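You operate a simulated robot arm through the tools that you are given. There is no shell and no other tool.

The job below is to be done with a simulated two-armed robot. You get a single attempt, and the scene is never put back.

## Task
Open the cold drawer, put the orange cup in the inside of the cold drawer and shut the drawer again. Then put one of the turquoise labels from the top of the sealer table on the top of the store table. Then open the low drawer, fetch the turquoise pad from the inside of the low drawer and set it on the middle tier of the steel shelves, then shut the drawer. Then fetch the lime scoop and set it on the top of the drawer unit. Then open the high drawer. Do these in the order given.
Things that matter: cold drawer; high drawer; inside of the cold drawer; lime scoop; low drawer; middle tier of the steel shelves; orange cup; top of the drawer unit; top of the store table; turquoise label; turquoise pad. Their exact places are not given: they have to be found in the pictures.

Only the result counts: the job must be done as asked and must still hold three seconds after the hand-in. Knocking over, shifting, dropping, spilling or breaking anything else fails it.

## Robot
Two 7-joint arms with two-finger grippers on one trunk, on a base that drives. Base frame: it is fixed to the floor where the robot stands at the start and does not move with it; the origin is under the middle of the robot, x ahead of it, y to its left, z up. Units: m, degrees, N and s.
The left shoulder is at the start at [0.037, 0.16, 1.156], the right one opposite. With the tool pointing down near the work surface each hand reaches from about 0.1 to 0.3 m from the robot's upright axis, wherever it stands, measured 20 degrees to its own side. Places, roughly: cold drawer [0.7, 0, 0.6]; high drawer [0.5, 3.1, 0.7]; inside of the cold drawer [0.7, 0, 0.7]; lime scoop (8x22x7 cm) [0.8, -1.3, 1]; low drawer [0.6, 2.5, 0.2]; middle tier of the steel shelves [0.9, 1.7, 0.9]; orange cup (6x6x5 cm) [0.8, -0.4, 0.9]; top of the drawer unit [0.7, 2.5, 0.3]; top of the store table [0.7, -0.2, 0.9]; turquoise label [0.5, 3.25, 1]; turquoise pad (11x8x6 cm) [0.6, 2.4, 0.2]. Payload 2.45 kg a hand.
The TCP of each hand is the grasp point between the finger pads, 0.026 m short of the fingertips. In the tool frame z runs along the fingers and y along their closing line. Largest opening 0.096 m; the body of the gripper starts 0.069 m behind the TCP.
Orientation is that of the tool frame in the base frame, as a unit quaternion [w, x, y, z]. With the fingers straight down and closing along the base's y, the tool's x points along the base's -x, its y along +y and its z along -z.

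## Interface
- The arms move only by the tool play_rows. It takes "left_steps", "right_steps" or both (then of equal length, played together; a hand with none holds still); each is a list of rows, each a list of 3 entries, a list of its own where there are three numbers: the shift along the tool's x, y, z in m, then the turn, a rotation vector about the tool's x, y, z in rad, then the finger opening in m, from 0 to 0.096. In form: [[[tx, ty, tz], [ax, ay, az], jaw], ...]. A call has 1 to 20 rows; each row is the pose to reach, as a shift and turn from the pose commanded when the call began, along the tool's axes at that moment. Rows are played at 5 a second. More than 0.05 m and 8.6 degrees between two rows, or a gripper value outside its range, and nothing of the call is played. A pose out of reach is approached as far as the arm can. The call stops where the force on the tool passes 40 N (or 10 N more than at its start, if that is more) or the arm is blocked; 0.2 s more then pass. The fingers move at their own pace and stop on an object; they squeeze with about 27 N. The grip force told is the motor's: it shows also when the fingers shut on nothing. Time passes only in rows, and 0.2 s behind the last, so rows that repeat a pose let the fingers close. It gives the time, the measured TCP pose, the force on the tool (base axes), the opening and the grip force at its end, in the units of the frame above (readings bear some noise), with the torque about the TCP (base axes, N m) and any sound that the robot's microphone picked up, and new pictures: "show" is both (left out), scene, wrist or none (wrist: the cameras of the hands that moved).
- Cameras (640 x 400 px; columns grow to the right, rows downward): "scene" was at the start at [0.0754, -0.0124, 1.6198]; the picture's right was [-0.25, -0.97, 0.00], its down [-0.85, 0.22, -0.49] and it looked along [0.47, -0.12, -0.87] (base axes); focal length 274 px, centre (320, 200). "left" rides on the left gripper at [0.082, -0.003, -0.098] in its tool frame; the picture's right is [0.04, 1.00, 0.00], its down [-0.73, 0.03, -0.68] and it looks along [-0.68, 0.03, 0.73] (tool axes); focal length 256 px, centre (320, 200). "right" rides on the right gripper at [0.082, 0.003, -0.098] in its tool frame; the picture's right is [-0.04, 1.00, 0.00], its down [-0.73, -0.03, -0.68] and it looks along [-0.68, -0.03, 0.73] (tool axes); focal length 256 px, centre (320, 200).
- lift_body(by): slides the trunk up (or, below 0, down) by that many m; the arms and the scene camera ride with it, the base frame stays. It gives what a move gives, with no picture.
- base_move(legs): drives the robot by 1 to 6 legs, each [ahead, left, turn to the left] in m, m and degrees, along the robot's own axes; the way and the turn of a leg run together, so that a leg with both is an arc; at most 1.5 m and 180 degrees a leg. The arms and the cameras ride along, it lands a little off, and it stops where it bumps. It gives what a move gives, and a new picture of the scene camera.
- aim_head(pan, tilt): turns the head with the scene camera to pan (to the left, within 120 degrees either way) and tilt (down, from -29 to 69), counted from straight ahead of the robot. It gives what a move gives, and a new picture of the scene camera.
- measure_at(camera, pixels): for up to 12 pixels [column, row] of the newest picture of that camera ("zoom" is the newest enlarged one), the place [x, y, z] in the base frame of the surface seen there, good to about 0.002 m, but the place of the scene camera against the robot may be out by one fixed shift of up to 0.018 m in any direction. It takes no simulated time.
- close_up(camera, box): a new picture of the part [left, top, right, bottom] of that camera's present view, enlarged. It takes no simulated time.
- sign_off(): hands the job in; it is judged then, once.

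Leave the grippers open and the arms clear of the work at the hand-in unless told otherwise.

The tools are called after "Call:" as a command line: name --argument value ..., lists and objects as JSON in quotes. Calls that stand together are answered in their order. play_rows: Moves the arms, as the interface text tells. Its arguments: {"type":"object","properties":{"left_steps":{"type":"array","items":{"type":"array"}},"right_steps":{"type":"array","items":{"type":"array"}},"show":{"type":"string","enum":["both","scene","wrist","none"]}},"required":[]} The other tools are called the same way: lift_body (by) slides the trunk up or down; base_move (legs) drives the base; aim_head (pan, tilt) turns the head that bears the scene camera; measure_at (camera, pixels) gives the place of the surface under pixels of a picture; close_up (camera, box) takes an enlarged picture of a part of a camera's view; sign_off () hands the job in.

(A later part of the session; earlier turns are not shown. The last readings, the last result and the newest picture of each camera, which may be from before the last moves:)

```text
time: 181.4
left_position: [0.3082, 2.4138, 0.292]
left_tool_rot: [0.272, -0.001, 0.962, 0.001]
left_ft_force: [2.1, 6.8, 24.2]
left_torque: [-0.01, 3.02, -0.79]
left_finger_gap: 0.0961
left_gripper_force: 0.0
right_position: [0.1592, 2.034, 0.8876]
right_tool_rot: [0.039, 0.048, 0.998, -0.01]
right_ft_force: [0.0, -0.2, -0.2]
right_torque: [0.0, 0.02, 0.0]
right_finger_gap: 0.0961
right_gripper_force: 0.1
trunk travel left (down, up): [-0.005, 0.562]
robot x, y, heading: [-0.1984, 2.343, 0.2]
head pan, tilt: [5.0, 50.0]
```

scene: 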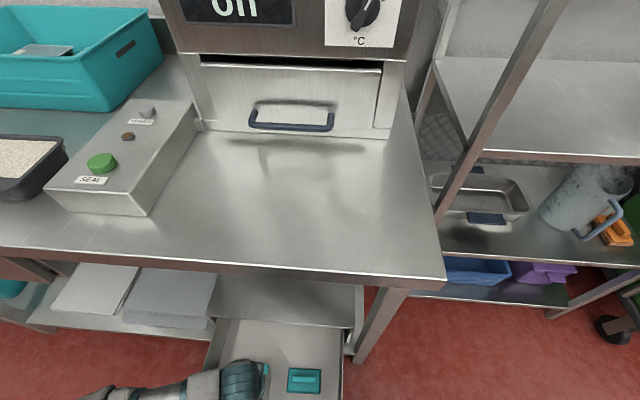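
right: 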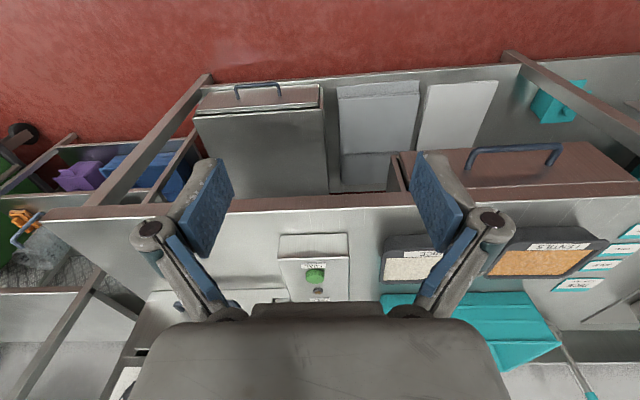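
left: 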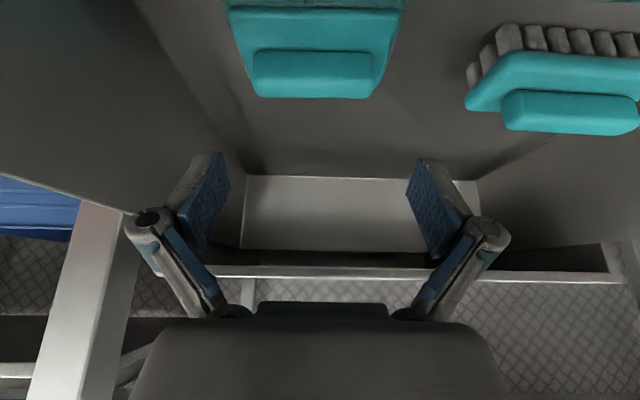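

The force shows the wrist camera resting on the drawer's front panel because of the tilt. I raise the hand, then turn it back to vertical.

Call:
play_rows --left_steps '[[[-0.0157, 0, -0.0256], [0, 0, 0], 0.096], [[-0.0418, 0, -0.068], [0, 0, 0], 0.096], [[-0.055, 0, -0.09], [0, 0.1, 0], 0.096], [[-0.055, 0, -0.09], [0, 0.22, 0], 0.096], [[-0.055, 0, -0.09], [0, 0.34, 0], 0.096], [[-0.055, 0, -0.09], [0, 0.45, 0], 0.096], [[-0.055, 0, -0.09], [0, 0.545, 0], 0.096]]' --show "both"

```text
time: 183.0
left_position: [0.3057, 2.4112, 0.3978]
left_tool_rot: [0.001, -0.001, 1.0, 0.002]
left_ft_force: [-0.9, 0.6, 0.0]
left_torque: [0.0, 0.0, -0.03]
left_finger_gap: 0.0958
left_gripper_force: 0.0
right_position: [0.161, 2.0321, 0.8872]
right_tool_rot: [0.039, 0.048, 0.998, -0.009]
right_ft_force: [-0.7, -0.1, -0.8]
right_torque: [-0.03, 0.01, 0.02]
right_finger_gap: 0.0959
right_gripper_force: 0.0
trunk travel left (down, up): [-0.005, 0.562]
robot x, y, heading: [-0.1977, 2.3363, 0.1]
head pan, tilt: [5.0, 50.0]
```

scene: 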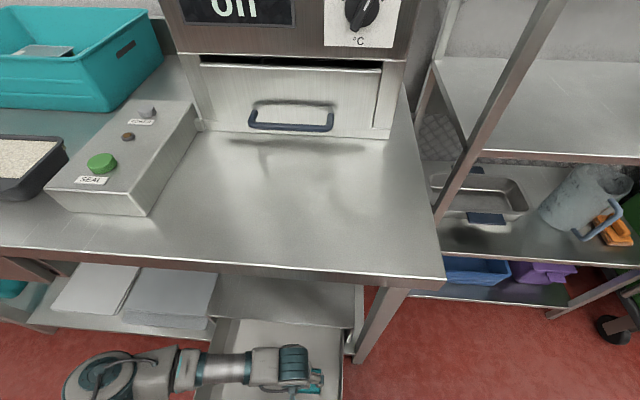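
left: 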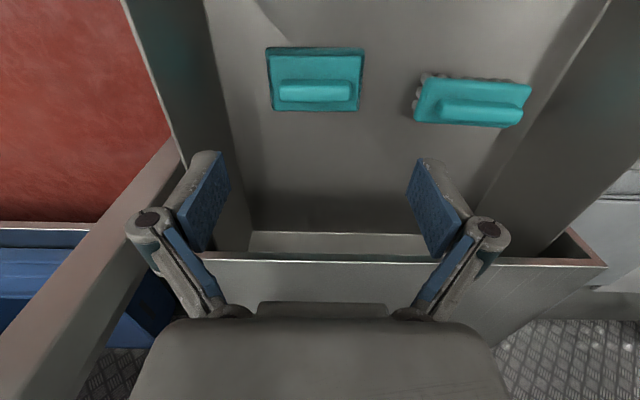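

The hand is vertical at (0.306,2.411,0.398) and the pad is in view. I measure its ridge and plate.

Call:
measure_at --camera "left" --pixels '[[268, 50], [363, 50], [272, 108], [358, 110], [282, 90], [350, 92], [315, 82], [315, 90], [315, 98], [315, 103], [315, 65], [420, 80]]'

Call:
close_up --camera "left" --box '[235, 30, 395, 130]'

```text
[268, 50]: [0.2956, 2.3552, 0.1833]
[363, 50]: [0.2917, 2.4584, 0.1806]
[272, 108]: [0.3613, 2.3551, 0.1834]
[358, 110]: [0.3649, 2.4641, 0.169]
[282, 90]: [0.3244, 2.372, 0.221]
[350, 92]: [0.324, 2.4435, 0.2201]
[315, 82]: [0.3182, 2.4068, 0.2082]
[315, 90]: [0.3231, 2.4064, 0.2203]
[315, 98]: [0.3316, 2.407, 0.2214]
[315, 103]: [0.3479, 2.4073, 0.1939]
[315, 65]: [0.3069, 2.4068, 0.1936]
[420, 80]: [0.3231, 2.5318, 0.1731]
```

```text
4.00 times, centred on (315, 80) of left
```

zoom: 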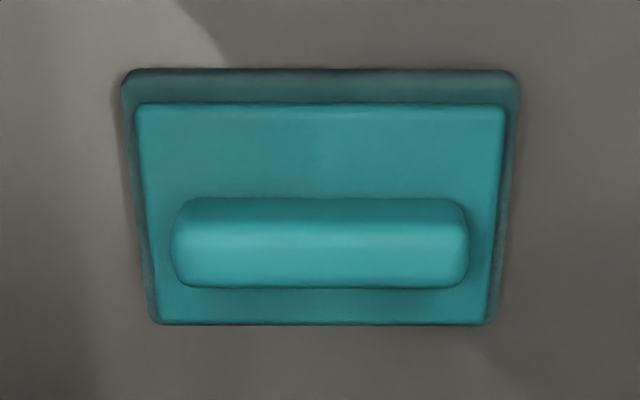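

I position over the ridge at (0.330,2.4075) and lower to TCP z≈0.23 first, then check force.

Call:
play_rows --left_steps '[[[-0.012, -0.002, 0.03], [0, 0, 0], 0.096], [[-0.0243, -0.004, 0.06], [0, 0, 0], 0.096], [[-0.0243, -0.004, 0.1], [0, 0, 0], 0.096], [[-0.0243, -0.004, 0.14], [0, 0, 0], 0.096], [[-0.0243, -0.004, 0.165], [0, 0, 0], 0.096], [[-0.0243, -0.004, 0.165], [0, 0, 0], 0.096]]' --show "wrist"

```text
time: 184.4
left_position: [0.3317, 2.4101, 0.2313]
left_tool_rot: [0.003, -0.001, 1.0, 0.002]
left_ft_force: [-0.1, 0.5, -0.1]
left_torque: [0.0, -0.01, 0.01]
left_finger_gap: 0.0961
left_gripper_force: 0.1
right_position: [0.1588, 2.0329, 0.8877]
right_tool_rot: [0.038, 0.048, 0.998, -0.01]
right_ft_force: [0.6, -0.4, -0.2]
right_torque: [0.04, 0.01, 0.05]
right_finger_gap: 0.0959
right_gripper_force: 0.1
trunk travel left (down, up): [-0.005, 0.562]
robot x, y, heading: [-0.1982, 2.3402, -0.3]
head pan, tilt: [5.0, 50.0]
```

left: 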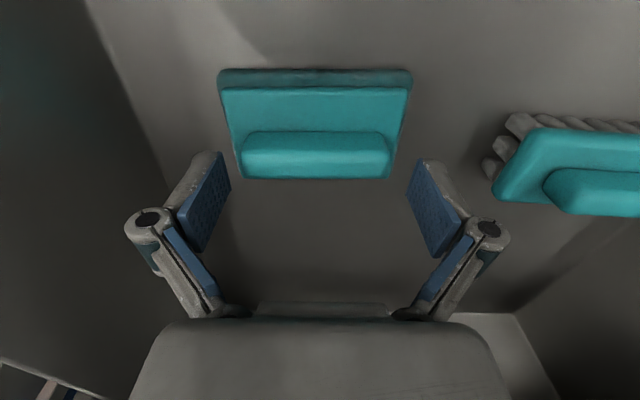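

Centred. I lower 1.4 cm more and close on the ridge's ends.

Call:
play_rows --left_steps '[[[0.001, -0.0015, 0.008], [0, 0, 0], 0.096], [[0.001, -0.0015, 0.0145], [0, 0, 0], 0.096], [[0.001, -0.0015, 0.0145], [0, 0, 0], 0.085], [[0.001, -0.0015, 0.0145], [0, 0, 0], 0.07], [[0.001, -0.0015, 0.0145], [0, 0, 0], 0.06], [[0.001, -0.0015, 0.0145], [0, 0, 0], 0.06]]' --show "wrist"

```text
time: 185.8
left_position: [0.3298, 2.4077, 0.2183]
left_tool_rot: [0.0, -0.001, 1.0, 0.002]
left_ft_force: [-0.5, 0.6, 1.1]
left_torque: [-0.05, 0.06, 0.03]
left_finger_gap: 0.0795
left_gripper_force: 27.2
right_position: [0.1599, 2.0315, 0.888]
right_tool_rot: [0.039, 0.047, 0.998, -0.01]
right_ft_force: [-0.6, 0.3, -0.1]
right_torque: [0.03, -0.04, 0.02]
right_finger_gap: 0.0959
right_gripper_force: 0.0
trunk travel left (down, up): [-0.005, 0.562]
robot x, y, heading: [-0.1983, 2.333, -0.1]
head pan, tilt: [5.0, 50.0]
```

left: 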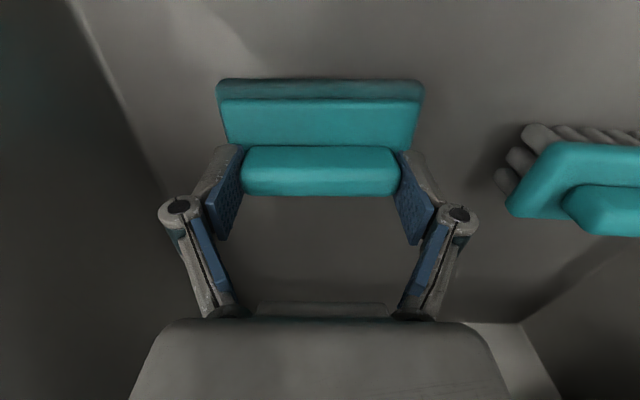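

Gripped (79.5 mm, 27 N). I lift straight up, carefully.

Call:
play_rows --left_steps '[[[0, 0, -0.01], [0, 0, 0], 0.06], [[0, 0, -0.03], [0, 0, 0], 0.06], [[0, 0, -0.07], [0, 0, 0], 0.06], [[0, 0, -0.11], [0, 0, 0], 0.06], [[0, 0, -0.155], [0, 0, 0], 0.06], [[0, 0, -0.2], [0, 0, 0], 0.06]]' --show "both"

```text
time: 187.2
left_position: [0.326, 2.4055, 0.4194]
left_tool_rot: [0.001, -0.001, 1.0, 0.003]
left_ft_force: [0.3, 0.9, -0.6]
left_torque: [0.03, -0.02, -0.01]
left_finger_gap: 0.0795
left_gripper_force: 26.6
right_position: [0.1596, 2.0324, 0.8868]
right_tool_rot: [0.039, 0.049, 0.998, -0.01]
right_ft_force: [-0.4, -0.6, -0.8]
right_torque: [0.01, 0.01, 0.01]
right_finger_gap: 0.0959
right_gripper_force: 0.0
trunk travel left (down, up): [-0.005, 0.562]
robot x, y, heading: [-0.1991, 2.3405, -0.3]
head pan, tilt: [5.0, 50.0]
```

scene: 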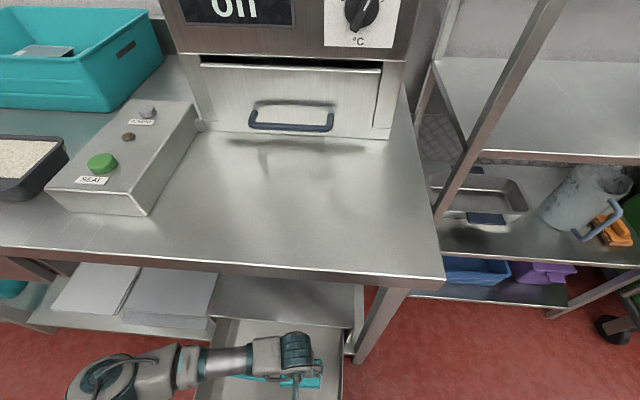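
left: 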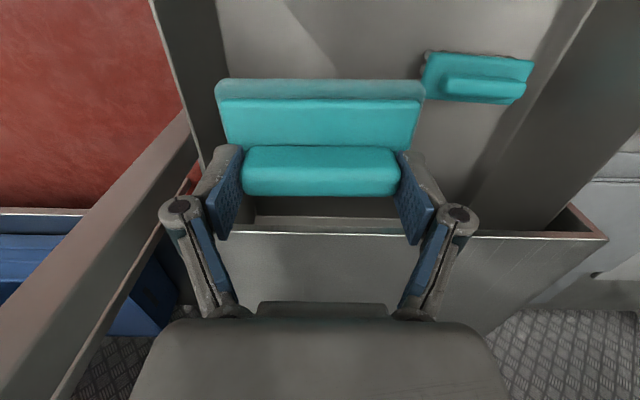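

The pad is held. I back out 0.35 m so the arm clears the table edge, then raise the trunk.

Call:
base_move --legs '[[-0.35, 0, 0]]'

Call:
lift_body --by 0.32

Call:
aim_head --pan -20 --tilt 38

```text
time: 189.5
left_position: [-0.0244, 2.4075, 0.419]
left_tool_rot: [0.002, -0.002, 1.0, 0.002]
left_ft_force: [0.4, 0.3, -1.0]
left_torque: [-0.05, -0.01, -0.03]
left_finger_gap: 0.0792
left_gripper_force: 27.4
right_position: [-0.1887, 2.0341, 0.8878]
right_tool_rot: [0.038, 0.046, 0.998, -0.009]
right_ft_force: [-0.2, -0.3, -0.1]
right_torque: [0.0, -0.02, -0.05]
right_finger_gap: 0.0959
right_gripper_force: 0.0
trunk travel left (down, up): [-0.005, 0.562]
robot x, y, heading: [-0.5483, 2.3389, -0.0]
head pan, tilt: [5.0, 50.0]
```

scene: 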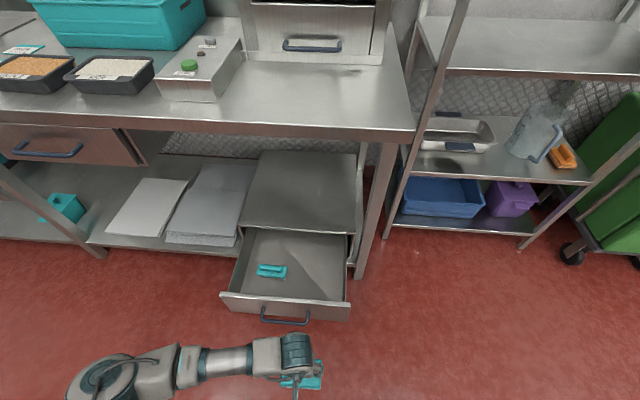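

```text
time: 192.6
left_position: [-0.0259, 2.4072, 0.7403]
left_tool_rot: [0.004, -0.001, 1.0, 0.001]
left_ft_force: [0.2, 0.3, -1.2]
left_torque: [0.01, -0.02, 0.02]
left_finger_gap: 0.0793
left_gripper_force: 27.0
right_position: [-0.192, 2.0345, 1.2095]
right_tool_rot: [0.041, 0.045, 0.998, -0.01]
right_ft_force: [0.5, 0.0, 0.0]
right_torque: [0.01, -0.01, -0.02]
right_finger_gap: 0.0961
right_gripper_force: 0.1
trunk travel left (down, up): [-0.325, 0.242]
robot x, y, heading: [-0.5449, 2.3363, 0.1]
head pan, tilt: [5.0, 50.0]
```

```text
time: 193.5
left_position: [-0.0257, 2.4074, 0.7416]
left_tool_rot: [0.004, -0.002, 1.0, 0.002]
left_ft_force: [0.4, -0.2, -0.5]
left_torque: [-0.01, 0.0, 0.01]
left_finger_gap: 0.0792
left_gripper_force: 27.3
right_position: [-0.1924, 2.0333, 1.2095]
right_tool_rot: [0.041, 0.045, 0.998, -0.01]
right_ft_force: [0.7, 0.5, 0.6]
right_torque: [0.0, -0.02, 0.02]
right_finger_gap: 0.0961
right_gripper_force: 0.1
trunk travel left (down, up): [-0.325, 0.242]
robot x, y, heading: [-0.5455, 2.3412, 0.2]
head pan, tilt: [-20.0, 38.0]
```

scene: 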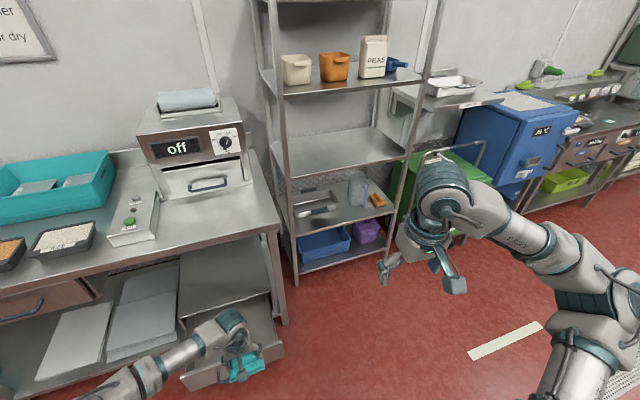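

I measure the shelf's middle tier, its front posts and the tier above it.

Call:
measure_at --camera "scene" --pixels '[[345, 150], [300, 165], [400, 150], [350, 160], [330, 138], [282, 160], [412, 140], [350, 85], [300, 97], [400, 80], [275, 60], [430, 55]]'

```text
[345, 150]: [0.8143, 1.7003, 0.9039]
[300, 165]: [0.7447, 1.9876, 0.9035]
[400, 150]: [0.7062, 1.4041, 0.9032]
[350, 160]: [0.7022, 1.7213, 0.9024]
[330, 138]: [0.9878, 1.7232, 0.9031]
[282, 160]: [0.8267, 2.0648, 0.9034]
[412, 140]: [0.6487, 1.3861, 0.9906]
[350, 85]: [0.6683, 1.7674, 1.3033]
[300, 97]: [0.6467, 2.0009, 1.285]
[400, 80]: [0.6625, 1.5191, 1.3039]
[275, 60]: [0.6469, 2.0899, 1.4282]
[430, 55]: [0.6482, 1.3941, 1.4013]
```

The tier spans y 1.39–2.09, z≈0.90, front x≈0.66; the next tier's edge is at z≈1.27–1.30. I raise the pad to z≈1.02.

Call:
play_rows --left_steps '[[[0, 0, -0.04], [0, 0, 0], 0.06], [[-0.01, 0.01, -0.08], [0, 0, 0], 0.06], [[-0.02, 0.02, -0.12], [0, 0, 0], 0.06], [[-0.03, 0.03, -0.16], [0, 0, 0], 0.06], [[-0.04, 0.04, -0.2], [0, 0, 0], 0.06], [[-0.05, 0.05, -0.24], [0, 0, 0], 0.06], [[-0.05, 0.06, -0.28], [0, 0, 0], 0.06]]' --show "scene"

```text
time: 195.1
left_position: [0.0223, 2.464, 1.0203]
left_tool_rot: [0.004, -0.003, 1.0, 0.002]
left_ft_force: [0.8, -0.2, 0.1]
left_torque: [-0.01, 0.06, 0.02]
left_finger_gap: 0.0791
left_gripper_force: 26.4
right_position: [-0.1931, 2.034, 1.21]
right_tool_rot: [0.041, 0.045, 0.998, -0.011]
right_ft_force: [0.2, -0.1, -0.4]
right_torque: [-0.01, -0.01, 0.0]
right_finger_gap: 0.0963
right_gripper_force: 0.1
trunk travel left (down, up): [-0.325, 0.242]
robot x, y, heading: [-0.5508, 2.3366, 0.1]
head pan, tilt: [-20.0, 38.0]
```

scene: 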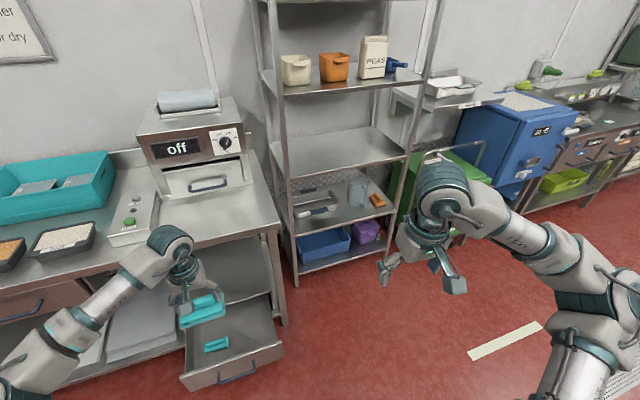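

I lower the hand 3.5 cm so that both pad and wrist fit between the tiers, then drive right 0.79 m.

Call:
play_rows --left_steps '[[[0, 0, 0.02], [0, 0, 0], 0.06], [[0, 0, 0.035], [0, 0, 0], 0.06]]' --show "none"

Call:
base_move --legs '[[0, -0.79, 0], [0.4, 0, 0]]'

Call:
aim_head --pan 8 --tilt 32

```text
time: 195.7
left_position: [0.023, 2.4661, 0.9854]
left_tool_rot: [0.004, -0.003, 1.0, 0.002]
left_ft_force: [-0.6, -0.6, -1.2]
left_torque: [0.02, 0.01, -0.04]
left_finger_gap: 0.0789
left_gripper_force: 27.2
right_position: [-0.1918, 2.0338, 1.2106]
right_tool_rot: [0.041, 0.046, 0.998, -0.011]
right_ft_force: [-0.3, -0.6, -1.3]
right_torque: [-0.01, 0.0, 0.0]
right_finger_gap: 0.0959
right_gripper_force: 0.1
trunk travel left (down, up): [-0.325, 0.242]
robot x, y, heading: [-0.5484, 2.3383, -0.0]
head pan, tilt: [-20.0, 38.0]
```

```text
time: 202.1
left_position: [0.4251, 1.6518, 0.986]
left_tool_rot: [0.004, 0.004, 1.0, 0.004]
left_ft_force: [0.8, -1.4, -0.2]
left_torque: [0.02, 0.02, 0.0]
left_finger_gap: 0.0793
left_gripper_force: 27.3
right_position: [0.2044, 1.2233, 1.2102]
right_tool_rot: [0.041, 0.053, 0.998, -0.009]
right_ft_force: [-0.7, -0.4, 0.2]
right_torque: [-0.01, 0.0, -0.03]
right_finger_gap: 0.096
right_gripper_force: 0.0
trunk travel left (down, up): [-0.325, 0.242]
robot x, y, heading: [-0.1457, 1.5356, -0.3]
head pan, tilt: [-20.0, 38.0]
```

scene: 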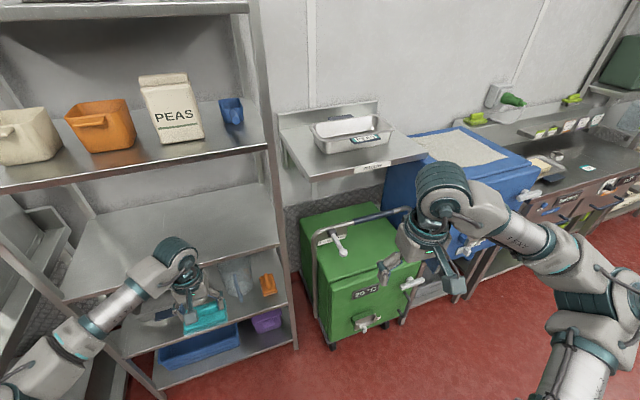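

```text
time: 203.1
left_position: [0.4233, 1.654, 0.9877]
left_tool_rot: [0.006, 0.004, 1.0, 0.002]
left_ft_force: [0.1, 0.1, -0.8]
left_torque: [0.0, 0.0, 0.04]
left_finger_gap: 0.0792
left_gripper_force: 27.0
right_position: [0.2022, 1.2234, 1.2113]
right_tool_rot: [0.043, 0.053, 0.998, -0.01]
right_ft_force: [0.3, 0.2, -0.4]
right_torque: [0.01, -0.04, 0.01]
right_finger_gap: 0.0962
right_gripper_force: 0.0
trunk travel left (down, up): [-0.325, 0.242]
robot x, y, heading: [-0.1465, 1.5356, -0.8]
head pan, tilt: [8.0, 32.0]
```

scene: 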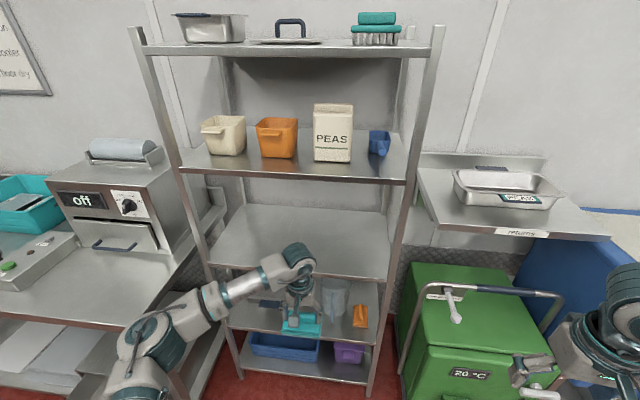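

The hand is lined up with the empty tier. I check the heights of the wrist and forearm against the upper tier's lower edge.

Call:
measure_at --camera "scene" --pixels '[[298, 248], [265, 272], [220, 292], [160, 330], [300, 182], [300, 178], [300, 235], [300, 272], [300, 278], [180, 185]]'

Call:
close_up --camera "left" --box '[0, 0, 640, 400]'

```text
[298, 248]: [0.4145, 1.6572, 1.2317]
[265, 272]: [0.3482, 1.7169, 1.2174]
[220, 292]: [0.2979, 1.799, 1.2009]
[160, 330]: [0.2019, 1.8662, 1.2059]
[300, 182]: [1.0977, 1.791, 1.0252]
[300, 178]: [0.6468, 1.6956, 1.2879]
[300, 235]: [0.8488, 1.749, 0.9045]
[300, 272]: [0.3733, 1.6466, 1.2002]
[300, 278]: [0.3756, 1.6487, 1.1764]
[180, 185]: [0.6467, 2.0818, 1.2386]
```

```text
1.00 times, centred on (320, 200) of left (not enlarged: the box is as wide or as high as the picture)
```

zoom: 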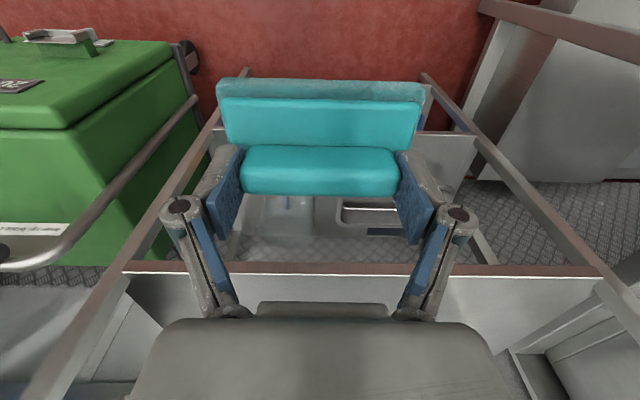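

Clearances: wrist top 1.228 under 1.28, pad bottom 0.939 over 0.90. I drive forward 0.31 m.

Call:
base_move --legs '[[0.31, 0, 0]]'

Call:
close_up --camera "left" --box '[0, 0, 640, 400]'

```text
time: 205.2
left_position: [0.7322, 1.6519, 0.9877]
left_tool_rot: [0.006, 0.004, 1.0, 0.002]
left_ft_force: [0.6, 0.5, -1.6]
left_torque: [-0.01, 0.01, 0.0]
left_finger_gap: 0.0791
left_gripper_force: 26.9
right_position: [0.5106, 1.2234, 1.2109]
right_tool_rot: [0.043, 0.053, 0.998, -0.012]
right_ft_force: [-0.2, -0.9, -0.3]
right_torque: [0.0, 0.01, 0.0]
right_finger_gap: 0.096
right_gripper_force: 0.1
trunk travel left (down, up): [-0.325, 0.242]
robot x, y, heading: [0.1626, 1.5322, -0.8]
head pan, tilt: [8.0, 32.0]
```

scene: 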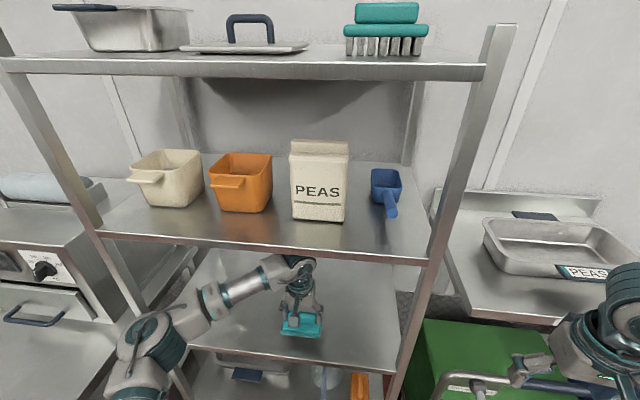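

```text
1.00 times, centred on (320, 200) of left (not enlarged: the box is as wide or as high as the picture)
```

zoom: 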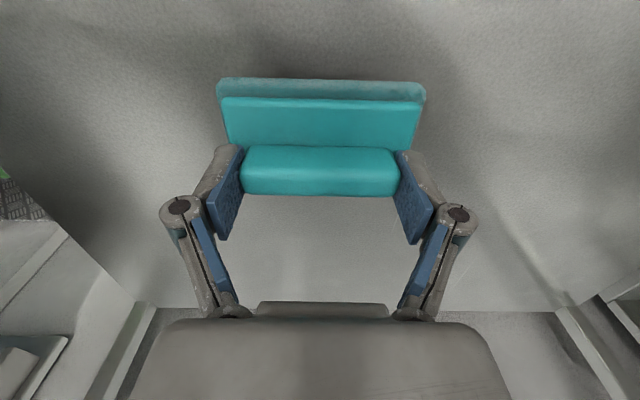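

The pad is above the middle tier. I measure the tier's surface with the wrist camera.

Call:
measure_at --camera "zoom" --pixels '[[320, 40], [150, 150], [500, 150], [320, 260], [320, 10], [320, 90]]'

```text
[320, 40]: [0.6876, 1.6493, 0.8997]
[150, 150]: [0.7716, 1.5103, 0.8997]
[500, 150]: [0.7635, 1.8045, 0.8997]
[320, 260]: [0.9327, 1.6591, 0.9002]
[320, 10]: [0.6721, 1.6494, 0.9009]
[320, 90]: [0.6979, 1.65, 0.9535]
```

Tier surface at z 0.8998. I lower to about 1 mm above contact, then feel for it.

Call:
play_rows --left_steps '[[[0, 0, 0.012], [0, 0, 0], 0.06], [[0, 0, 0.024], [0, 0, 0], 0.06], [[0, 0, 0.034], [0, 0, 0], 0.06], [[0, 0, 0.036], [0, 0, 0], 0.06]]' --show "none"

Call:
play_rows --left_steps '[[[0, 0, 0.0015], [0, 0, 0], 0.06], [[0, 0, 0.0015], [0, 0, 0], 0.06]]' --show "none"

```text
time: 206.2
left_position: [0.7304, 1.6513, 0.9534]
left_tool_rot: [0.007, 0.004, 1.0, 0.002]
left_ft_force: [-0.1, -0.1, -0.2]
left_torque: [-0.04, 0.03, 0.03]
left_finger_gap: 0.0792
left_gripper_force: 27.1
right_position: [0.5072, 1.2235, 1.2125]
right_tool_rot: [0.044, 0.053, 0.998, -0.012]
right_ft_force: [0.4, 1.0, -0.8]
right_torque: [-0.01, 0.03, -0.02]
right_finger_gap: 0.096
right_gripper_force: 0.1
trunk travel left (down, up): [-0.325, 0.242]
robot x, y, heading: [0.1625, 1.531, -0.6]
head pan, tilt: [8.0, 32.0]
```

```text
time: 206.8
left_position: [0.7313, 1.6515, 0.9511]
left_tool_rot: [0.007, 0.004, 1.0, 0.002]
left_ft_force: [-0.3, -0.4, 0.0]
left_torque: [-0.01, -0.01, 0.01]
left_finger_gap: 0.0791
left_gripper_force: 26.6
right_position: [0.5082, 1.224, 1.2126]
right_tool_rot: [0.044, 0.054, 0.998, -0.011]
right_ft_force: [-0.3, 0.5, 0.7]
right_torque: [-0.03, -0.01, 0.02]
right_finger_gap: 0.0959
right_gripper_force: 0.0
trunk travel left (down, up): [-0.325, 0.242]
robot x, y, heading: [0.1605, 1.5309, -0.6]
head pan, tilt: [8.0, 32.0]
```

Call:
play_rows --left_steps '[[[0, 0, 0.0015], [0, 0, 0], 0.06], [[0, 0, 0.0015], [0, 0, 0], 0.06]]' --show "none"

Call:
play_rows --left_steps '[[[0, 0, 0.001], [0, 0, 0], 0.06], [[0, 0, 0.001], [0, 0, 0], 0.06]]' --show "none"

```text
time: 207.3
left_position: [0.7321, 1.6508, 0.9504]
left_tool_rot: [0.007, 0.004, 1.0, 0.001]
left_ft_force: [-0.3, 1.0, -0.6]
left_torque: [-0.02, -0.02, 0.0]
left_finger_gap: 0.0789
left_gripper_force: 27.0
right_position: [0.5074, 1.2224, 1.2128]
right_tool_rot: [0.044, 0.053, 0.998, -0.011]
right_ft_force: [-0.7, -0.2, -0.4]
right_torque: [0.01, 0.03, 0.0]
right_finger_gap: 0.0961
right_gripper_force: 0.0
trunk travel left (down, up): [-0.325, 0.242]
robot x, y, heading: [0.1626, 1.5327, -0.6]
head pan, tilt: [8.0, 32.0]
```

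```text
time: 207.9
left_position: [0.7314, 1.6517, 0.95]
left_tool_rot: [0.007, 0.004, 1.0, 0.0]
left_ft_force: [0.0, -0.1, -1.5]
left_torque: [0.0, 0.01, 0.0]
left_finger_gap: 0.0793
left_gripper_force: 27.0
right_position: [0.5084, 1.2235, 1.214]
right_tool_rot: [0.044, 0.052, 0.998, -0.011]
right_ft_force: [0.6, -0.3, -0.5]
right_torque: [-0.01, -0.02, -0.01]
right_finger_gap: 0.096
right_gripper_force: 0.1
trunk travel left (down, up): [-0.325, 0.242]
robot x, y, heading: [0.163, 1.533, -0.9]
head pan, tilt: [8.0, 32.0]
```

No contact yet; a bit further down.

Call:
play_rows --left_steps '[[[0, 0, 0.001], [0, 0, 0], 0.06], [[0, 0, 0.002], [0, 0, 0], 0.06], [[0, 0, 0.002], [0, 0, 0], 0.06]]' --show "none"

```text
time: 208.8
left_position: [0.7309, 1.6522, 0.95]
left_tool_rot: [0.009, 0.004, 1.0, 0.002]
left_ft_force: [2.7, 1.7, 15.0]
left_torque: [0.14, 0.42, -0.06]
left_finger_gap: 0.0791
left_gripper_force: 27.2
right_position: [0.5067, 1.2233, 1.2128]
right_tool_rot: [0.046, 0.053, 0.998, -0.011]
right_ft_force: [0.5, -0.2, -0.3]
right_torque: [-0.01, 0.0, 0.01]
right_finger_gap: 0.096
right_gripper_force: 0.1
trunk travel left (down, up): [-0.325, 0.242]
robot x, y, heading: [0.1607, 1.533, -0.5]
head pan, tilt: [8.0, 32.0]
```

Contact (15 N). I relax 1 mm, open the fingers, and lift off the ridge.

Call:
play_rows --left_steps '[[[0, 0, -0.001], [0, 0, 0], 0.078], [[0, 0, -0.001], [0, 0, 0], 0.086], [[0, 0, -0.001], [0, 0, 0], 0.096], [[0, 0, -0.001], [0, 0, 0], 0.096], [[0, 0, -0.012], [0, 0, 0], 0.096], [[0, 0, -0.03], [0, 0, 0], 0.096]]' --show "both"

```text
time: 210.2
left_position: [0.7296, 1.6505, 0.9772]
left_tool_rot: [0.007, 0.004, 1.0, 0.0]
left_ft_force: [-0.4, 0.3, -0.5]
left_torque: [0.0, -0.01, -0.03]
left_finger_gap: 0.096
left_gripper_force: 0.2
right_position: [0.5078, 1.2229, 1.2127]
right_tool_rot: [0.044, 0.052, 0.998, -0.011]
right_ft_force: [-1.1, 0.2, -0.5]
right_torque: [0.0, 0.0, 0.0]
right_finger_gap: 0.0963
right_gripper_force: 0.1
trunk travel left (down, up): [-0.325, 0.242]
robot x, y, heading: [0.162, 1.5291, -0.7]
head pan, tilt: [8.0, 32.0]
```

scene: 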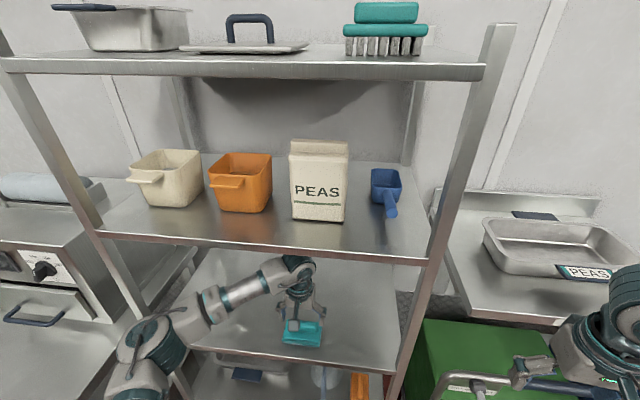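
left: 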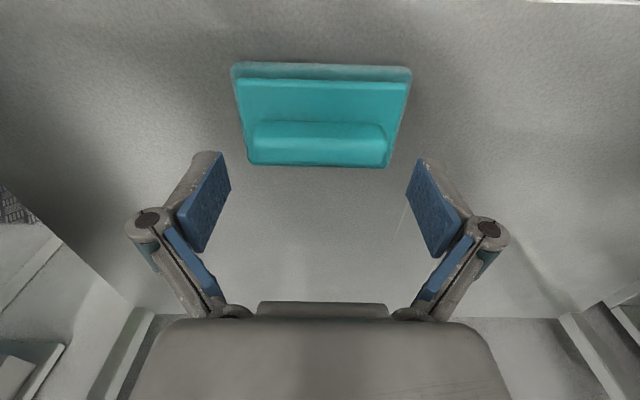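

The pad rests on the middle tier. I raise 1.5 cm more and back straight out.

Call:
play_rows --left_steps '[[[0, 0, -0.01], [0, 0, 0], 0.096], [[0, 0, -0.015], [0, 0, 0], 0.096]]' --show "none"

Call:
base_move --legs '[[-0.7, 0, 0.7], [0, 0.85, 0]]'

Call:
aim_head --pan 0 --tilt 50

```text
time: 210.8
left_position: [0.7309, 1.6522, 0.9923]
left_tool_rot: [0.007, 0.005, 1.0, 0.001]
left_ft_force: [0.2, -0.3, -0.3]
left_torque: [0.0, 0.0, -0.02]
left_finger_gap: 0.0956
left_gripper_force: 0.1
right_position: [0.5075, 1.2225, 1.2135]
right_tool_rot: [0.044, 0.053, 0.998, -0.01]
right_ft_force: [0.1, -0.8, 0.8]
right_torque: [0.01, -0.03, 0.01]
right_finger_gap: 0.0959
right_gripper_force: 0.0
trunk travel left (down, up): [-0.325, 0.242]
robot x, y, heading: [0.1608, 1.5293, -0.7]
head pan, tilt: [8.0, 32.0]
```

```text
time: 218.8
left_position: [0.0208, 2.513, 0.9912]
left_tool_rot: [0.008, 0.001, 1.0, 0.001]
left_ft_force: [-0.3, 0.3, -1.0]
left_torque: [-0.02, 0.02, 0.01]
left_finger_gap: 0.0964
left_gripper_force: 0.0
right_position: [-0.1993, 2.0827, 1.2133]
right_tool_rot: [0.044, 0.049, 0.998, -0.011]
right_ft_force: [-0.3, -0.7, 0.2]
right_torque: [-0.01, 0.0, 0.02]
right_finger_gap: 0.096
right_gripper_force: 0.2
trunk travel left (down, up): [-0.325, 0.242]
robot x, y, heading: [-0.5456, 2.3903, -0.4]
head pan, tilt: [8.0, 32.0]
```

scene: 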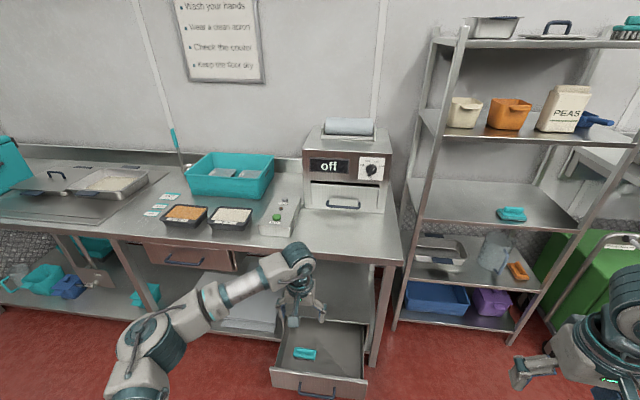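

```text
time: 219.6
left_position: [0.0174, 2.5141, 0.9941]
left_tool_rot: [0.009, 0.001, 1.0, 0.0]
left_ft_force: [-0.1, 0.5, -0.2]
left_torque: [-0.01, 0.02, 0.04]
left_finger_gap: 0.0963
left_gripper_force: 0.1
right_position: [-0.2033, 2.084, 1.2159]
right_tool_rot: [0.046, 0.048, 0.998, -0.011]
right_ft_force: [0.2, -0.6, 0.1]
right_torque: [-0.02, 0.01, -0.02]
right_finger_gap: 0.0959
right_gripper_force: 0.0
trunk travel left (down, up): [-0.325, 0.242]
robot x, y, heading: [-0.5457, 2.3903, -0.3]
head pan, tilt: [0.0, 50.0]
```

scene: 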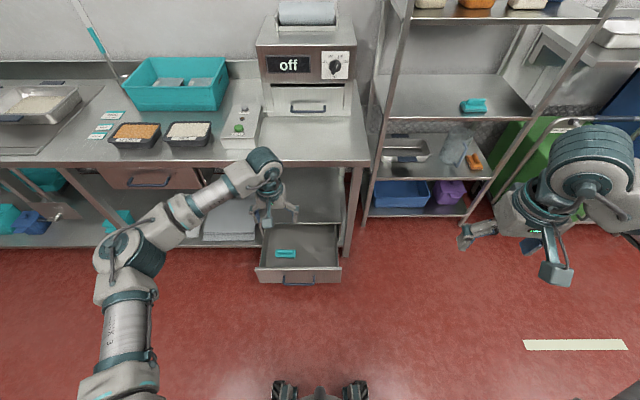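

The pad is on the tier (473,105). Now I shut the low drawer: lower the trunk, bring the closed left fingers down in front of its handle bar, and push.

Call:
lift_body --by -0.32

Call:
play_rows --left_steps '[[[0.01, 0, 0.03], [0, 0, 0], 0.06], [[0.02, 0, 0.075], [0, 0, 0], 0.03], [[0.03, 0, 0.12], [0, 0, 0], 0.0], [[0.04, -0.003, 0.165], [0, 0, 0], 0.0], [[0.05, -0.006, 0.21], [0, 0, 0], 0.0], [[0.06, -0.009, 0.255], [0, 0, 0], 0.0], [[0.065, -0.012, 0.3], [0, 0, 0], 0.0], [[0.065, -0.015, 0.345], [0, 0, 0], 0.0], [[0.065, -0.015, 0.39], [0, 0, 0], 0.0], [[0.065, -0.015, 0.435], [0, 0, 0], 0.0]]' --show "both"

```text
time: 222.7
left_position: [0.0176, 2.5125, 0.6752]
left_tool_rot: [0.009, 0.0, 1.0, 0.002]
left_ft_force: [0.9, 0.5, 0.5]
left_torque: [0.01, -0.02, -0.01]
left_finger_gap: 0.0958
left_gripper_force: 0.2
right_position: [-0.1775, 2.0828, 0.8674]
right_tool_rot: [-0.007, 0.048, 0.999, -0.012]
right_ft_force: [0.4, 0.4, 0.0]
right_torque: [-0.02, 0.0, -0.02]
right_finger_gap: 0.0959
right_gripper_force: 0.0
trunk travel left (down, up): [-0.005, 0.562]
robot x, y, heading: [-0.5456, 2.3896, -0.2]
head pan, tilt: [0.0, 50.0]
```

```text
time: 224.9
left_position: [-0.0393, 2.4974, 0.2365]
left_tool_rot: [0.009, 0.002, 1.0, 0.002]
left_ft_force: [0.6, 0.4, -0.4]
left_torque: [0.03, -0.02, -0.02]
left_finger_gap: 0.0
left_gripper_force: 26.7
right_position: [-0.1765, 2.083, 0.8673]
right_tool_rot: [-0.01, 0.05, 0.999, -0.013]
right_ft_force: [0.0, -0.4, -0.1]
right_torque: [-0.03, 0.0, -0.02]
right_finger_gap: 0.0959
right_gripper_force: 0.1
trunk travel left (down, up): [-0.005, 0.562]
robot x, y, heading: [-0.5427, 2.3895, -0.2]
head pan, tilt: [0.0, 50.0]
```

scene: 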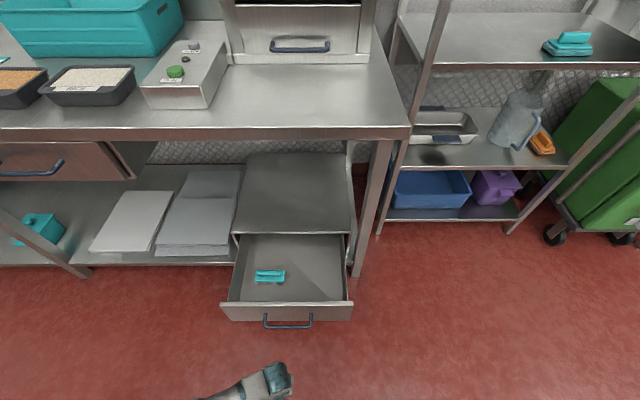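
left: 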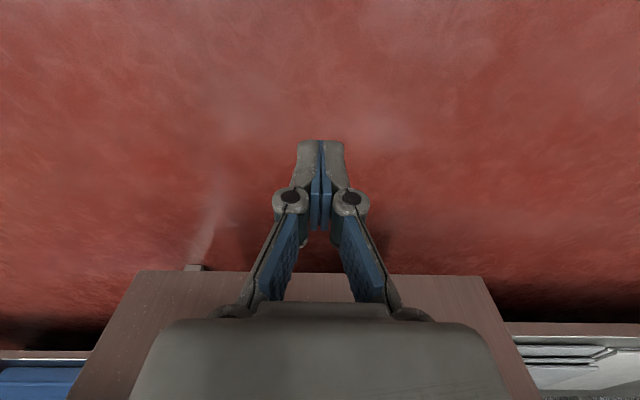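

The closed fingers face the bar at the right height. I drive forward in steps to push the drawer shut.

Call:
base_move --legs '[[0.14, 0, 0], [0.1, 0, 0], [0.1, 0, 0]]'

Call:
base_move --legs '[[0.06, 0, 0]]'

```text
time: 227.8
left_position: [0.2985, 2.4983, 0.2358]
left_tool_rot: [0.008, 0.0, 1.0, 0.001]
left_ft_force: [0.4, 0.4, 0.1]
left_torque: [-0.01, 0.02, 0.0]
left_finger_gap: 0.0002
left_gripper_force: 29.1
right_position: [0.162, 2.0825, 0.8662]
right_tool_rot: [-0.009, 0.049, 0.999, -0.013]
right_ft_force: [-0.4, 0.0, -0.2]
right_torque: [0.01, 0.02, -0.01]
right_finger_gap: 0.096
right_gripper_force: 0.1
trunk travel left (down, up): [-0.005, 0.562]
robot x, y, heading: [-0.2063, 2.3865, -0.1]
head pan, tilt: [0.0, 50.0]
```

scene: 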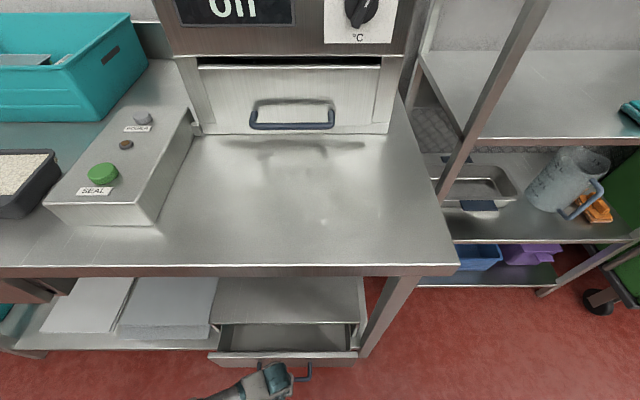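

```text
time: 228.7
left_position: [0.3592, 2.4967, 0.2389]
left_tool_rot: [0.01, -0.001, 1.0, 0.0]
left_ft_force: [0.2, 0.2, 0.8]
left_torque: [0.03, 0.01, -0.02]
left_finger_gap: 0.0
left_gripper_force: 29.2
right_position: [0.2179, 2.0815, 0.8689]
right_tool_rot: [-0.007, 0.048, 0.999, -0.013]
right_ft_force: [-0.5, -0.2, 0.0]
right_torque: [-0.01, 0.05, 0.01]
right_finger_gap: 0.096
right_gripper_force: 0.1
trunk travel left (down, up): [-0.005, 0.562]
robot x, y, heading: [-0.149, 2.3847, -0.4]
head pan, tilt: [0.0, 50.0]
```

scene: 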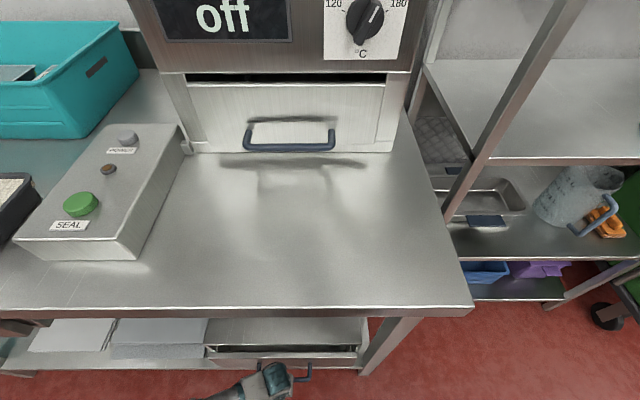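

About 1.4 cm remains. I press the last bit with the arm.

Call:
play_rows --left_steps '[[[-0.006, 0, 0], [0, 0, 0], 0.0], [[-0.012, 0, 0], [0, 0, 0], 0.0], [[-0.016, 0, 0], [0, 0, 0], 0.0], [[-0.02, 0, 0], [0, 0, 0], 0.0], [[-0.024, 0, 0], [0, 0, 0], 0.0]]' --show "wrist"

```text
time: 230.0
left_position: [0.3748, 2.4972, 0.244]
left_tool_rot: [0.01, 0.002, 1.0, 0.001]
left_ft_force: [0.2, -0.3, -0.4]
left_torque: [0.01, 0.01, 0.0]
left_finger_gap: 0.0
left_gripper_force: 28.5
right_position: [0.2083, 2.0824, 0.8734]
right_tool_rot: [0.0, 0.048, 0.999, -0.014]
right_ft_force: [0.3, -0.4, -0.1]
right_torque: [0.01, 0.0, 0.0]
right_finger_gap: 0.0959
right_gripper_force: 0.0
trunk travel left (down, up): [-0.005, 0.562]
robot x, y, heading: [-0.1467, 2.386, -0.0]
head pan, tilt: [0.0, 50.0]
stopped in row 5 (left hand): the force on the tool passed its limit at 41 N (the readings are from after the stop); the commanded pose is now the measured one
```

left: 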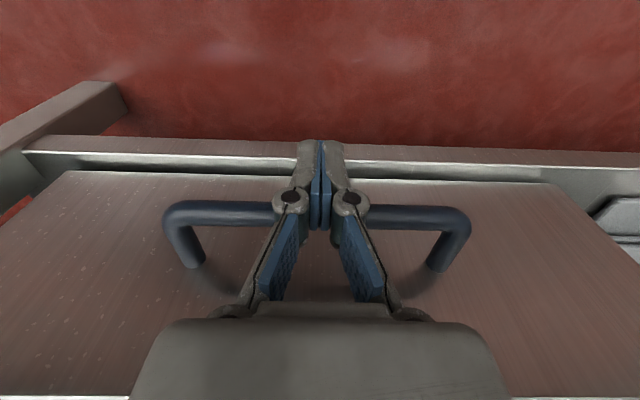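

The push stopped at 41 N: the drawer hit its end. I verify the panel's position.

Call:
measure_at --camera "left" --pixels '[[150, 250], [500, 250], [130, 350], [190, 210], [430, 213]]'

```text
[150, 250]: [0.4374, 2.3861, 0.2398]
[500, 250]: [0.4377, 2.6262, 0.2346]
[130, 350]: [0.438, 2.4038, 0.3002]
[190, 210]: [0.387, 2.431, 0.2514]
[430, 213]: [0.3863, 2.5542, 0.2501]
```

The low drawer is fully shut (panel at 0.438 as before). I back off, raise the trunk and the left hand for the next job, the lime scoop.

Call:
base_move --legs '[[-0.4, 0, 0]]'

Call:
lift_body --by 0.32

Call:
play_rows --left_steps '[[[0, 0, -0.045], [0, 0, 0], 0.03], [[0, 0, -0.09], [0, 0, 0], 0.06], [[0, 0, -0.135], [0, 0, 0], 0.096], [[0, 0, -0.18], [0, 0, 0], 0.096], [[0, 0, -0.225], [0, 0, 0], 0.096], [[0, 0, -0.27], [0, 0, 0], 0.096], [[0, 0, -0.315], [0, 0, 0], 0.096], [[0, 0, -0.36], [0, 0, 0], 0.096], [[0, 0, -0.405], [0, 0, 0], 0.096], [[0, 0, -0.45], [0, 0, 0], 0.096], [[0, 0, -0.495], [0, 0, 0], 0.096]]' --show "scene"

```text
time: 232.5
left_position: [-0.027, 2.4952, 0.2435]
left_tool_rot: [0.009, 0.005, 1.0, 0.001]
left_ft_force: [-0.3, 0.2, 0.1]
left_torque: [0.04, 0.03, 0.01]
left_finger_gap: 0.0
left_gripper_force: 28.5
right_position: [-0.1966, 2.0833, 0.8739]
right_tool_rot: [-0.001, 0.05, 0.999, -0.014]
right_ft_force: [-0.7, -0.3, -0.2]
right_torque: [0.0, -0.02, -0.01]
right_finger_gap: 0.0959
right_gripper_force: 0.0
trunk travel left (down, up): [-0.005, 0.562]
robot x, y, heading: [-0.5493, 2.3896, -0.5]
head pan, tilt: [0.0, 50.0]
```

scene: 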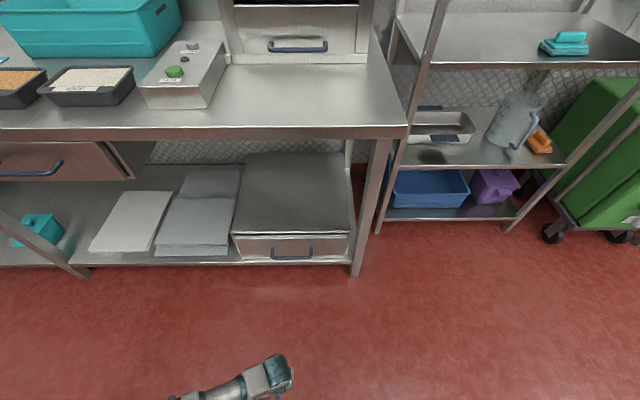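

```text
time: 235.7
left_position: [-0.0272, 2.4967, 0.5662]
left_tool_rot: [0.012, 0.004, 1.0, 0.001]
left_ft_force: [0.2, 0.6, 0.6]
left_torque: [0.0, -0.02, 0.02]
left_finger_gap: 0.0
left_gripper_force: 28.3
right_position: [-0.1983, 2.0838, 1.1945]
right_tool_rot: [0.002, 0.051, 0.999, -0.013]
right_ft_force: [0.9, 0.1, -0.5]
right_torque: [-0.03, -0.02, -0.04]
right_finger_gap: 0.0962
right_gripper_force: 0.1
trunk travel left (down, up): [-0.325, 0.242]
robot x, y, heading: [-0.5508, 2.388, -0.6]
head pan, tilt: [0.0, 50.0]
```

```text
time: 238.1
left_position: [-0.0378, 2.4941, 1.0617]
left_tool_rot: [0.012, 0.004, 1.0, 0.002]
left_ft_force: [-0.3, -0.4, 0.7]
left_torque: [0.01, -0.01, 0.0]
left_finger_gap: 0.0959
left_gripper_force: 0.1
right_position: [-0.2004, 2.0821, 1.1957]
right_tool_rot: [0.002, 0.051, 0.999, -0.013]
right_ft_force: [0.3, -0.3, -0.3]
right_torque: [-0.03, -0.02, -0.01]
right_finger_gap: 0.0961
right_gripper_force: 0.1
trunk travel left (down, up): [-0.325, 0.242]
robot x, y, heading: [-0.5461, 2.3877, -0.6]
head pan, tilt: [0.0, 50.0]
```

scene: 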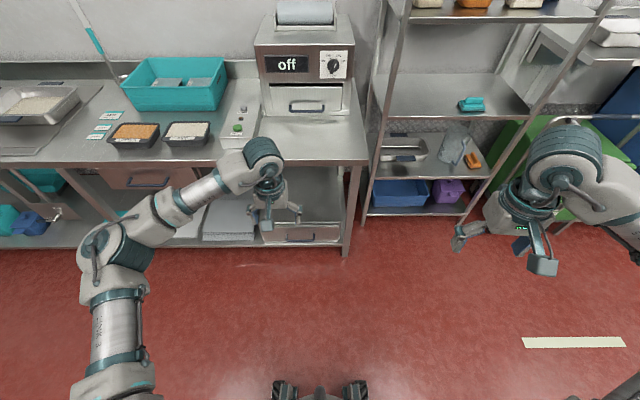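

The low drawer is shut and all is calm there. I drive to the rack on the right (y≈-1.2), with a view ahead.

Call:
base_move --legs '[[0, -1.4, 0.6], [0, -1.3, 0], [0, -0.9, 0]]'

Call:
aim_head --pan -5 --tilt 32

```text
time: 255.5
left_position: [-0.0723, -1.0848, 1.0608]
left_tool_rot: [0.012, -0.001, 1.0, -0.002]
left_ft_force: [0.1, 1.3, 0.1]
left_torque: [-0.02, 0.01, -0.03]
left_finger_gap: 0.096
left_gripper_force: 0.0
right_position: [-0.2306, -1.5001, 1.1975]
right_tool_rot: [0.003, 0.045, 0.999, -0.018]
right_ft_force: [0.5, -0.2, -0.3]
right_torque: [-0.02, 0.0, 0.02]
right_finger_gap: 0.0961
right_gripper_force: 0.0
trunk travel left (down, up): [-0.325, 0.242]
robot x, y, heading: [-0.5833, -1.2061, -0.0]
head pan, tilt: [0.0, 50.0]
```

scene: 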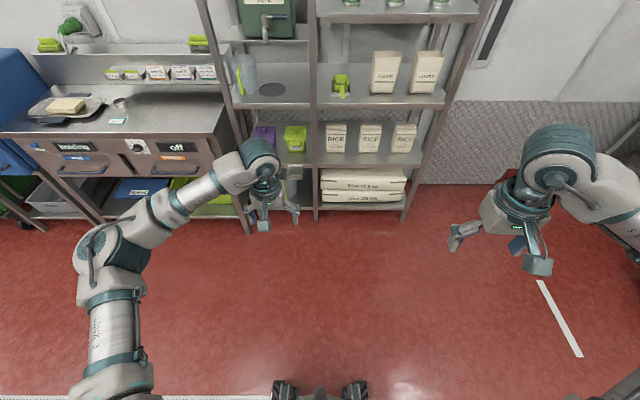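

```text
time: 256.3
left_position: [-0.0763, -1.0879, 1.0618]
left_tool_rot: [0.014, -0.001, 1.0, -0.001]
left_ft_force: [0.5, -0.9, 0.7]
left_torque: [0.0, 0.01, 0.0]
left_finger_gap: 0.0958
left_gripper_force: 0.1
right_position: [-0.2338, -1.5021, 1.1979]
right_tool_rot: [0.003, 0.045, 0.999, -0.016]
right_ft_force: [0.0, -0.6, 0.1]
right_torque: [0.04, -0.01, -0.01]
right_finger_gap: 0.096
right_gripper_force: 0.0
trunk travel left (down, up): [-0.325, 0.242]
robot x, y, heading: [-0.5811, -1.2071, 0.3]
head pan, tilt: [-5.0, 32.0]
```

scene: 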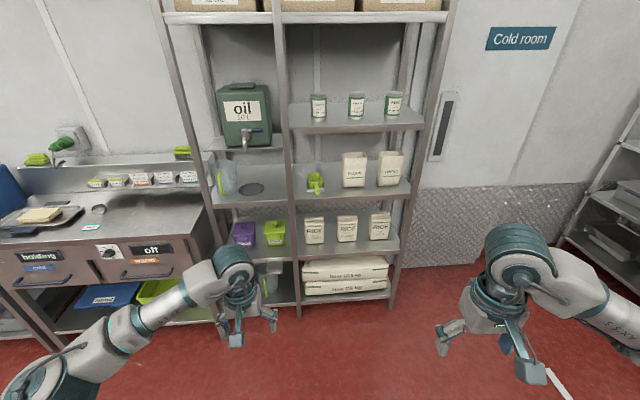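

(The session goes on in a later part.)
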